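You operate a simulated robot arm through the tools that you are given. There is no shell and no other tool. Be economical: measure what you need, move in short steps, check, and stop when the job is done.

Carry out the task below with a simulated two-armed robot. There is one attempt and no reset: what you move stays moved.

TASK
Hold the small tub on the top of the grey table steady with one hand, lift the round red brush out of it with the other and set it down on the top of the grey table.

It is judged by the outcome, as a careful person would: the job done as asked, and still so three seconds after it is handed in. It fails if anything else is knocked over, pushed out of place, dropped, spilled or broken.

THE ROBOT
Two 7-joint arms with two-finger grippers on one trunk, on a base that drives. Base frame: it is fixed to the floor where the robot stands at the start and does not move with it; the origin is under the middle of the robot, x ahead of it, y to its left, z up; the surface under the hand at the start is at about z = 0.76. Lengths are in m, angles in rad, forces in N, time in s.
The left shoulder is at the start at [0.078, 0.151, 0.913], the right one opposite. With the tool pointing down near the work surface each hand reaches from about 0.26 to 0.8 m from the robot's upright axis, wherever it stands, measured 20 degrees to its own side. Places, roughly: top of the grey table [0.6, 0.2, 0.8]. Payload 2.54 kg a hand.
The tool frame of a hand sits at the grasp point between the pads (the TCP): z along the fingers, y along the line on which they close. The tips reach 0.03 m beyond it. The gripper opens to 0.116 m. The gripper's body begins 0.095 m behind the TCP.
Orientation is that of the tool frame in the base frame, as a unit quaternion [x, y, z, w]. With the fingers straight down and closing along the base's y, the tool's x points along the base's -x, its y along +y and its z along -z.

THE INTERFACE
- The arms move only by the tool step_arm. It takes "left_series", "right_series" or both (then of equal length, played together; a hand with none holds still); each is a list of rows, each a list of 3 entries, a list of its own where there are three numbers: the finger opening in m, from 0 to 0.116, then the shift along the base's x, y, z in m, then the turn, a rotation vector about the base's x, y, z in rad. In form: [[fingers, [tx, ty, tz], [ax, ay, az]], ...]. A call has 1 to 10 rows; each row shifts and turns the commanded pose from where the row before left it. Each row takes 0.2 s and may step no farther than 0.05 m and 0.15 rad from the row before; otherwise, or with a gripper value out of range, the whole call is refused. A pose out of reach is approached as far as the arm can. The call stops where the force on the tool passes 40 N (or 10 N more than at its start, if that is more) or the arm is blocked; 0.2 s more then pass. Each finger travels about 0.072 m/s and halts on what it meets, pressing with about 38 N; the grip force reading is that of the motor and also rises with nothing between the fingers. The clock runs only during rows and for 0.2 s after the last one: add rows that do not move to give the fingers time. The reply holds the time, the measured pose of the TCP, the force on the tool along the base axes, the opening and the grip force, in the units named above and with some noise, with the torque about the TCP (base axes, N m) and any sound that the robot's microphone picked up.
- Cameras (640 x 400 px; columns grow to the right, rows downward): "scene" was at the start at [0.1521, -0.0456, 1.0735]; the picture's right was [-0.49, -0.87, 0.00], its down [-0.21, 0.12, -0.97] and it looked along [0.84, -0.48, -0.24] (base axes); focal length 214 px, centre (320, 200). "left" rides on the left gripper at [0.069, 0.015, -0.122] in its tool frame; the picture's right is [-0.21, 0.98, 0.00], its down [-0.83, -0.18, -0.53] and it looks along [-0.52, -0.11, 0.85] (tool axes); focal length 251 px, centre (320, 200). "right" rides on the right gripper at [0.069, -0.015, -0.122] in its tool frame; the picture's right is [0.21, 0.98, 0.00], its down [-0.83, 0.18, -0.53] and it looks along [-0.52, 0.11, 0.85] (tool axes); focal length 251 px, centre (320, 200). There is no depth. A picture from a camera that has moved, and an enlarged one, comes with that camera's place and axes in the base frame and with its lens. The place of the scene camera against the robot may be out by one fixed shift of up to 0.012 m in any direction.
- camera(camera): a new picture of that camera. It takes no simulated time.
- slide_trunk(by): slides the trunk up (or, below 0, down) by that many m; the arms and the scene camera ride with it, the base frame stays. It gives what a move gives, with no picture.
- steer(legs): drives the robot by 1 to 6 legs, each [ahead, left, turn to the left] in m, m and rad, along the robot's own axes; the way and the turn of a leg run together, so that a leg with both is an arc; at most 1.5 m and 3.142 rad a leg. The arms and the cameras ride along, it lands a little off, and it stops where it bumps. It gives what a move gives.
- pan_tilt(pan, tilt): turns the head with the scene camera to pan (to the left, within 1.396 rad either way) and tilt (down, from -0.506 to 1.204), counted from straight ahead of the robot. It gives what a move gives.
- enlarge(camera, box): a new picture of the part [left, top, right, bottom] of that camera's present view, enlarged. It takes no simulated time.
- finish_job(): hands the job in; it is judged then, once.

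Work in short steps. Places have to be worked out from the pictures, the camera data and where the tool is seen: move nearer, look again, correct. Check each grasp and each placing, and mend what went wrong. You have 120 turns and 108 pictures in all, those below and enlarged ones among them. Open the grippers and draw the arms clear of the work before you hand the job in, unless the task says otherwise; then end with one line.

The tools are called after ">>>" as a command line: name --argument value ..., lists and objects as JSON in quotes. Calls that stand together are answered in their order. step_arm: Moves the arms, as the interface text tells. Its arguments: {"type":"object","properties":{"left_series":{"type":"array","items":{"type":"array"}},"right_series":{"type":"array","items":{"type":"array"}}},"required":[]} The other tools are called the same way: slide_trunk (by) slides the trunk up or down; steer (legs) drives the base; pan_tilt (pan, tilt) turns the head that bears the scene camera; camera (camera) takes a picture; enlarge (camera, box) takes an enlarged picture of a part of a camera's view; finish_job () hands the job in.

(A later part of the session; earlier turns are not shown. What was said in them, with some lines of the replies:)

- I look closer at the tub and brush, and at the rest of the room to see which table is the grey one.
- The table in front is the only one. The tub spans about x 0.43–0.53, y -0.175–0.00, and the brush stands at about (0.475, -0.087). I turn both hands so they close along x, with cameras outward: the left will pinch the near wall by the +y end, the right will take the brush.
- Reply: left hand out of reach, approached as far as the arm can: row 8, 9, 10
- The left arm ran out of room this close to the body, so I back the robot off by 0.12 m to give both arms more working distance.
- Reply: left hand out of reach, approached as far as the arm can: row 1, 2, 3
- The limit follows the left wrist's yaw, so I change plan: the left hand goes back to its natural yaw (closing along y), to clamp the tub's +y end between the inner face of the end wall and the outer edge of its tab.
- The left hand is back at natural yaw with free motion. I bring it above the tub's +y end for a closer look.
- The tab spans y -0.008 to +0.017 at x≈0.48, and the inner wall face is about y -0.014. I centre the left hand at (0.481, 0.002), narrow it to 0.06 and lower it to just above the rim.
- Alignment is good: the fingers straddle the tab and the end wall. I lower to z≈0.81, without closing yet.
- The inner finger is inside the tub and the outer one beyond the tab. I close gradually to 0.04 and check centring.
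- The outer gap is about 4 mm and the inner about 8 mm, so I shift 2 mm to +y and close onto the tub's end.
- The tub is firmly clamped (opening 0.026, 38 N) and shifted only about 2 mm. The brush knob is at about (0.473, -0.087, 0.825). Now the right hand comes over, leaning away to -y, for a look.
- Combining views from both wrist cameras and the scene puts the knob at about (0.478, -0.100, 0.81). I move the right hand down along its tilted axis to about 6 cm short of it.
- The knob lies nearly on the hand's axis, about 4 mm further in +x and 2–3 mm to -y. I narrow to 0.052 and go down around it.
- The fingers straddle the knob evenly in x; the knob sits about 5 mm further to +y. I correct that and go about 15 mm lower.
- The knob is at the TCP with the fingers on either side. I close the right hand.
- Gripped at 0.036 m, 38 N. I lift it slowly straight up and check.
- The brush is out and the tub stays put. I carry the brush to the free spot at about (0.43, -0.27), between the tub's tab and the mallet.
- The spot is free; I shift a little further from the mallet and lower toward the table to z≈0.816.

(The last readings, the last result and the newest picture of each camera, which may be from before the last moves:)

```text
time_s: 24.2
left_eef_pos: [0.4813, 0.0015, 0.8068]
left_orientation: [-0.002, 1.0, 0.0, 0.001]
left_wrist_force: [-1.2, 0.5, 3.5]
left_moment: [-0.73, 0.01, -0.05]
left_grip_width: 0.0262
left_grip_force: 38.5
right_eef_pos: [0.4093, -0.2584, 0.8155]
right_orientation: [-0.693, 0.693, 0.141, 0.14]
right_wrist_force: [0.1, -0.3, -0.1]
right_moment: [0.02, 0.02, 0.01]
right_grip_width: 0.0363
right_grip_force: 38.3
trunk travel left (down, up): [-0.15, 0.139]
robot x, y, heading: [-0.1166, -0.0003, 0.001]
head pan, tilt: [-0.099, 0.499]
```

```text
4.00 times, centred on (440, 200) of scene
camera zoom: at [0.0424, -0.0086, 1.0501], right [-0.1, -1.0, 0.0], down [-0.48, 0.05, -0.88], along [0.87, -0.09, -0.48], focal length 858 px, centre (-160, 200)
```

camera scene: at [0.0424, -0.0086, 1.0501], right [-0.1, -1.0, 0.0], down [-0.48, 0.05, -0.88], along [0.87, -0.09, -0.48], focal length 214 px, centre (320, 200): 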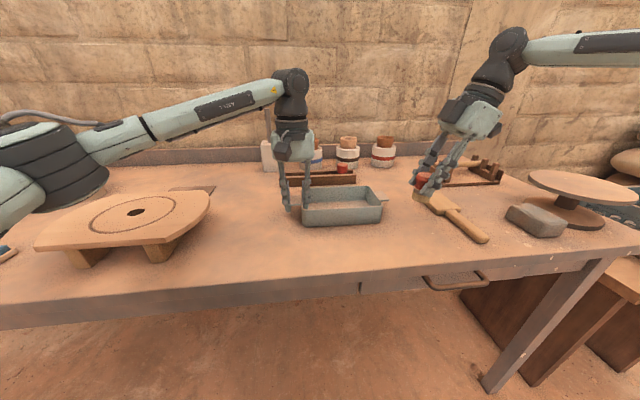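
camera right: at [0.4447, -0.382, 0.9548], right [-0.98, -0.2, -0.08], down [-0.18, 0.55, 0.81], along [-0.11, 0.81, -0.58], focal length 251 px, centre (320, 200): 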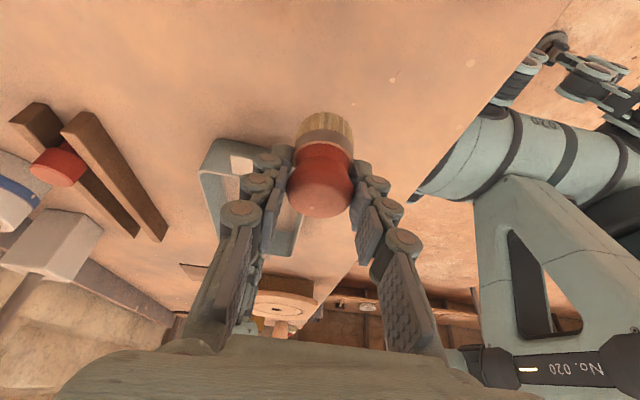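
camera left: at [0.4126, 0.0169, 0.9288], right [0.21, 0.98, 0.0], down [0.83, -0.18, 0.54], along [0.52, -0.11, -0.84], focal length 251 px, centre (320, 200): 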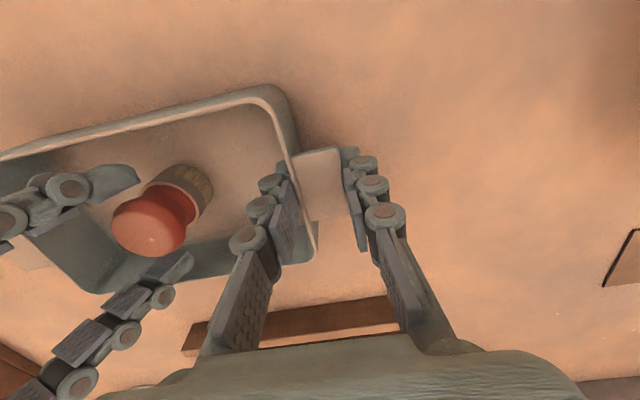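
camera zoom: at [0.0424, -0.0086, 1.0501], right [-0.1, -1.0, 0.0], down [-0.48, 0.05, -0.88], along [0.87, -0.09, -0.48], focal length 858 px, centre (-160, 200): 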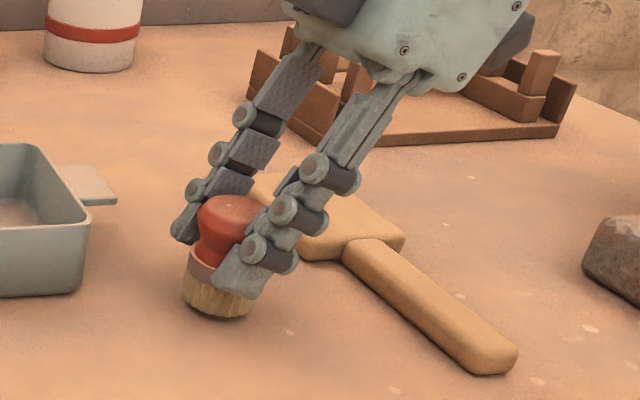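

The brush hangs a few mm above the table, clear of the mallet. I lower by small steps, watching the force.

>>> step_arm --right_series '[[0.02, [0, 0, -0.002], [0, 0, 0]], [0.02, [0, 0, -0.002], [0, 0, 0]], [0.02, [0, 0, 0], [0, 0, 0]]]'

>>> enlarge --camera "scene" --box '[390, 180, 470, 240]'

```text
time_s: 25.1
left_eef_pos: [0.48, 0.0028, 0.8071]
left_orientation: [-0.002, 1.0, -0.001, 0.001]
left_wrist_force: [0.4, 0.5, 3.3]
left_moment: [-0.76, 0.04, -0.04]
left_grip_width: 0.0266
left_grip_force: 37.8
right_eef_pos: [0.41, -0.259, 0.8118]
right_orientation: [-0.693, 0.693, 0.14, 0.141]
right_wrist_force: [0.3, -0.2, -0.5]
right_moment: [0.01, -0.01, -0.01]
right_grip_width: 0.0367
right_grip_force: 38.2
trunk travel left (down, up): [-0.15, 0.139]
robot x, y, heading: [-0.1176, -0.0009, 0.003]
head pan, tilt: [-0.099, 0.499]
```

```text
6.67 times, centred on (430, 210) of scene
camera zoom: at [0.0424, -0.0086, 1.0501], right [-0.1, -1.0, 0.0], down [-0.48, 0.05, -0.88], along [0.87, -0.09, -0.48], focal length 1430 px, centre (-413, 133)
```

zoom: 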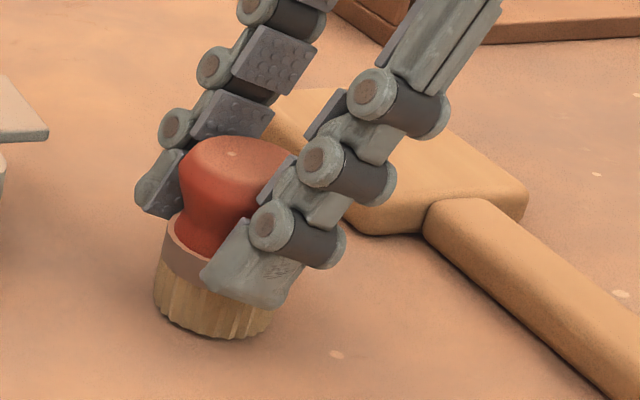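

No contact yet; the brush is upright within a few degrees. I keep lowering in small steps.

>>> step_arm --right_series '[[0.02, [0, 0, -0.002], [0, 0, 0]], [0.02, [0, 0, -0.002], [0, 0, 0]], [0.02, [0, 0, 0], [0, 0, 0]]]'

>>> enlarge --camera "scene" --box '[390, 180, 470, 240]'

```text
time_s: 25.9
left_eef_pos: [0.4807, 0.0024, 0.8068]
left_orientation: [-0.003, 1.0, 0.0, 0.0]
left_wrist_force: [0.4, -0.6, 3.7]
left_moment: [-0.63, 0.1, 0.14]
left_grip_width: 0.0265
left_grip_force: 37.7
right_eef_pos: [0.4106, -0.2579, 0.8089]
right_orientation: [0.693, -0.693, -0.139, -0.142]
right_wrist_force: [-1.6, -1.0, 10.7]
right_moment: [-0.1, 0.12, -0.01]
right_grip_width: 0.0362
right_grip_force: 37.8
trunk travel left (down, up): [-0.15, 0.139]
robot x, y, heading: [-0.1199, -0.0003, -0.003]
head pan, tilt: [-0.099, 0.499]
```

```text
6.67 times, centred on (430, 210) of scene
camera zoom: at [0.0417, -0.0084, 1.0504], right [-0.1, -1.0, 0.0], down [-0.48, 0.05, -0.88], along [0.87, -0.09, -0.48], focal length 1430 px, centre (-413, 133)
```

zoom: 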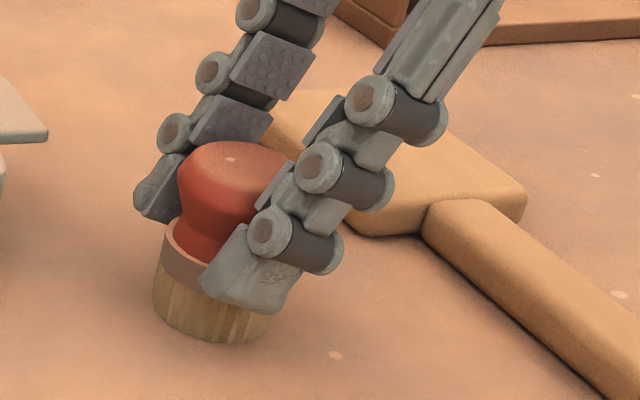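

Contact at about 10 N upward: the brush stands on the table. I ease up 1 mm and open the fingers gradually.

>>> step_arm --right_series '[[0.036, [0, 0, 0.001], [0, 0, 0]], [0.04, [0, 0, 0], [0, 0, 0]], [0.048, [0, 0, 0], [0, 0, 0]], [0.056, [0, 0, 0], [0, 0, 0]], [0.064, [0, 0, 0], [0, 0, 0]], [0.064, [0, 0, 0], [0, 0, 0]]]'

>>> camera --camera "right"

>>> enlarge --camera "scene" --box '[390, 180, 470, 240]'

```text
time_s: 27.2
left_eef_pos: [0.4801, 0.0021, 0.8074]
left_orientation: [-0.003, 1.0, -0.001, 0.001]
left_wrist_force: [0.0, 0.6, 4.3]
left_moment: [-0.79, -0.02, -0.04]
left_grip_width: 0.0262
left_grip_force: 38.3
right_eef_pos: [0.4103, -0.2582, 0.8082]
right_orientation: [-0.693, 0.693, 0.14, 0.141]
right_wrist_force: [-0.2, -0.6, -0.9]
right_moment: [-0.02, -0.02, 0.01]
right_grip_width: 0.0641
right_grip_force: 0.1
trunk travel left (down, up): [-0.15, 0.139]
robot x, y, heading: [-0.122, -0.0016, -0.002]
head pan, tilt: [-0.099, 0.499]
```

```text
69 pictures are left
camera right: at [0.4255, -0.3694, 0.8948], right [-0.98, -0.2, -0.08], down [-0.18, 0.55, 0.81], along [-0.11, 0.81, -0.58], focal length 251 px, centre (320, 200)
```

right: 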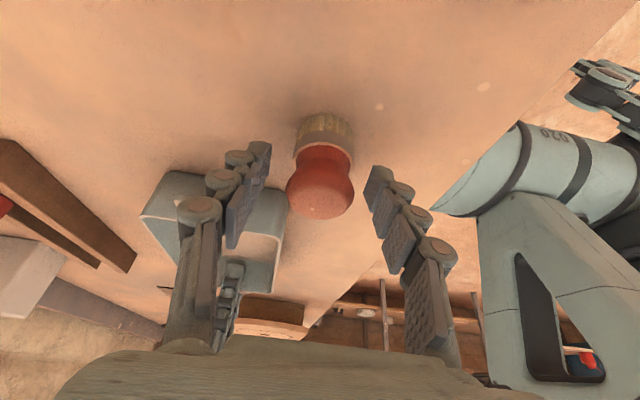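

```text
6.67 times, centred on (430, 210) of scene
camera zoom: at [0.0423, -0.0086, 1.0501], right [-0.1, -1.0, 0.0], down [-0.48, 0.05, -0.88], along [0.87, -0.09, -0.48], focal length 1430 px, centre (-413, 133)
```

zoom: 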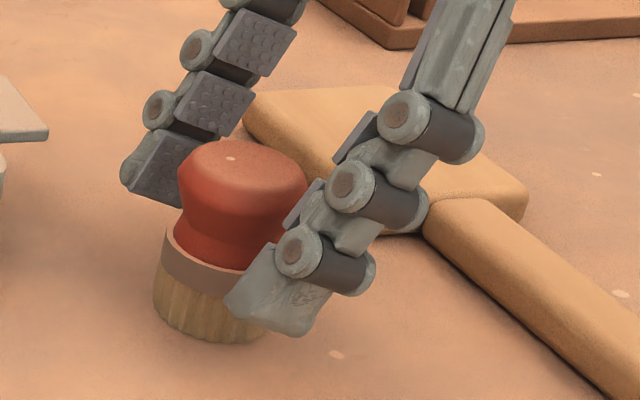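

The brush stands free and upright. I withdraw the right hand along its axis.

>>> step_arm --right_series '[[0.064, [0, -0.006, 0.014], [0, 0, 0]], [0.064, [0, -0.01, 0.024], [0, 0, 0]], [0.064, [0, -0.012, 0.03], [0, 0, 0]], [0.064, [0, -0.015, 0.04], [0, 0, 0]], [0.064, [0, -0.015, 0.04], [0, 0, 0]], [0.064, [-0.02, -0.02, 0.03], [0, 0, 0]]]'

>>> camera --camera "scene"

```text
time_s: 28.6
left_eef_pos: [0.4816, 0.0023, 0.8065]
left_orientation: [-0.001, 1.0, 0.0, 0.001]
left_wrist_force: [-0.2, 0.0, 4.2]
left_moment: [-0.97, -0.09, -0.1]
left_grip_width: 0.0261
left_grip_force: 37.6
right_eef_pos: [0.3882, -0.3382, 0.989]
right_orientation: [-0.693, 0.693, 0.141, 0.141]
right_wrist_force: [0.4, 0.1, 0.2]
right_moment: [0.04, 0.01, 0.0]
right_grip_width: 0.064
right_grip_force: 0.0
trunk travel left (down, up): [-0.15, 0.139]
robot x, y, heading: [-0.1211, 0.0016, -0.003]
head pan, tilt: [-0.099, 0.499]
```

```text
67 pictures are left
camera scene: at [0.0423, -0.0086, 1.0501], right [-0.1, -1.0, 0.0], down [-0.48, 0.05, -0.88], along [0.87, -0.09, -0.48], focal length 214 px, centre (320, 200)
```

scene: 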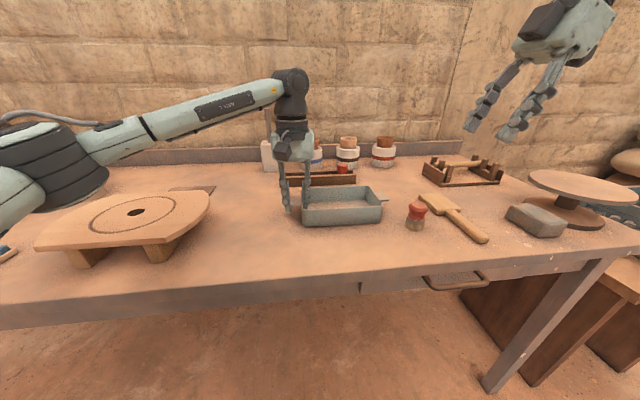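

The brush stands on the table. Now I gently release the tub and raise the left hand straight up.

>>> step_arm --left_series '[[0.03, [0, 0, 0], [0, 0, 0]], [0.04, [0, 0, 0], [0, 0, 0]], [0.052, [0, 0, 0], [0, 0, 0]], [0.052, [0, 0, 0], [0, 0, 0]]]'

>>> enlarge --camera "left" --box '[160, 60, 480, 260]'

```text
time_s: 29.6
left_eef_pos: [0.481, 0.0022, 0.8062]
left_orientation: [-0.001, 1.0, 0.0, 0.001]
left_wrist_force: [0.1, -0.5, -0.8]
left_moment: [-0.01, 0.0, 0.03]
left_grip_width: 0.0521
left_grip_force: 0.1
right_eef_pos: [0.3893, -0.3379, 0.9877]
right_orientation: [0.693, -0.693, -0.139, -0.14]
right_wrist_force: [-0.1, 0.1, -0.9]
right_moment: [0.0, 0.0, 0.03]
right_grip_width: 0.0641
right_grip_force: 0.0
trunk travel left (down, up): [-0.15, 0.139]
robot x, y, heading: [-0.1178, 0.0009, -0.003]
head pan, tilt: [-0.099, 0.499]
```

```text
2.00 times, centred on (320, 160) of left
camera zoom: at [0.4128, 0.0168, 0.9286], right [0.21, 0.98, 0.0], down [0.83, -0.18, 0.53], along [0.52, -0.11, -0.84], focal length 503 px, centre (320, 280)
```

zoom: 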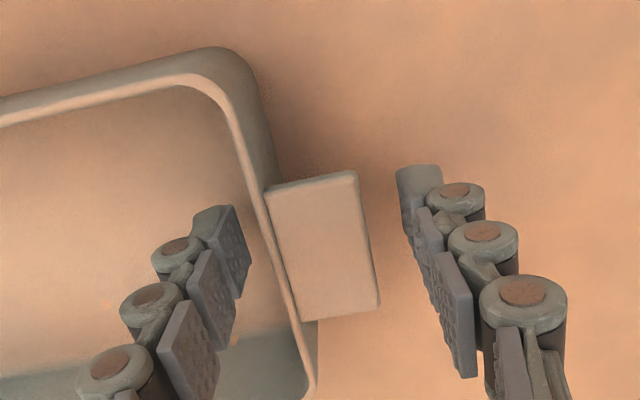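

Both fingers are clear of the tub; I raise the left hand and check the whole scene.

>>> step_arm --left_series '[[0.052, [0, 0, 0.02], [0, 0, 0]], [0.052, [0, 0, 0.03], [0, 0, 0]], [0.052, [0, 0, 0.04], [0, 0, 0]], [0.052, [0, 0.0, 0.04], [0, 0, 0]], [0.08, [-0.02, 0.02, 0.04], [0, 0, 0]], [0.08, [-0.03, 0.03, 0.02], [0, 0, 0]], [0.1, [0, 0, 0], [0, 0, 0]]]'

>>> camera --camera "scene"

>>> enlarge --camera "scene" --box '[260, 130, 500, 250]'

```text
time_s: 31.2
left_eef_pos: [0.4299, 0.0526, 0.9983]
left_orientation: [-0.002, 1.0, 0.0, 0.001]
left_wrist_force: [-0.2, 0.1, -0.4]
left_moment: [0.0, -0.02, 0.02]
left_grip_width: 0.1
left_grip_force: 0.0
right_eef_pos: [0.3903, -0.3381, 0.987]
right_orientation: [0.693, -0.693, -0.14, -0.14]
right_wrist_force: [0.0, 0.0, 0.2]
right_moment: [-0.04, -0.02, 0.01]
right_grip_width: 0.0639
right_grip_force: 0.1
trunk travel left (down, up): [-0.15, 0.139]
robot x, y, heading: [-0.1175, 0.0035, 0.002]
head pan, tilt: [-0.099, 0.499]
```

```text
65 pictures are left
camera scene: at [0.0427, -0.0087, 1.05], right [-0.1, -1.0, 0.0], down [-0.48, 0.05, -0.88], along [0.87, -0.09, -0.48], focal length 214 px, centre (320, 200)
```

scene: 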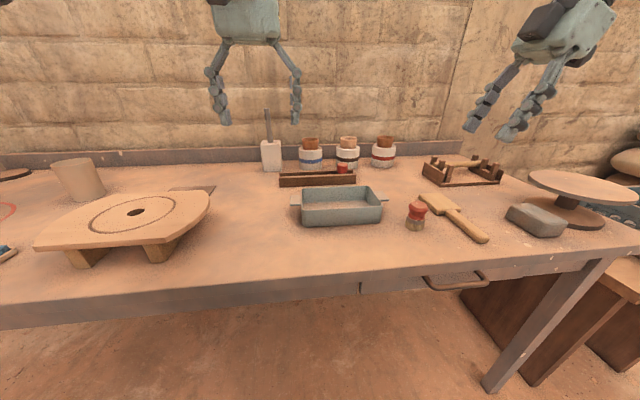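

```text
2.67 times, centred on (380, 190) of scene
camera zoom: at [0.0427, -0.0087, 1.05], right [-0.1, -1.0, 0.0], down [-0.48, 0.05, -0.88], along [0.87, -0.09, -0.48], focal length 572 px, centre (160, 227)
```

zoom: 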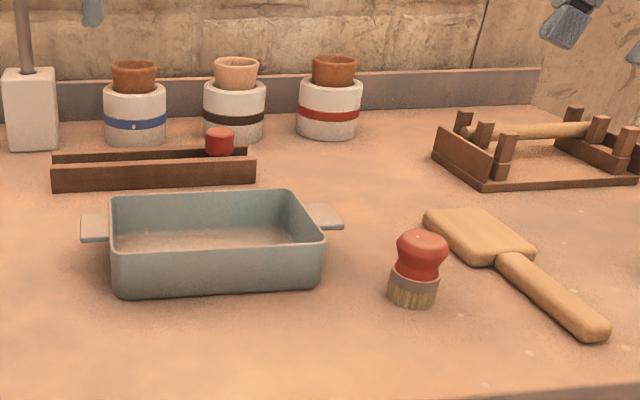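

The tub is where it was, the brush stands upright on the table, nothing else has been disturbed and both hands are open and clear. I hand the job in.

>>> finish_job

```text
The job is handed in.
```

The left hand held the tub steady while the right lifted the red brush out and stood it upright on the grey table, between the tub and the mallet. The tub shifted about 2 mm when it was gripped, nothing else was disturbed, and both hands are open and clear.
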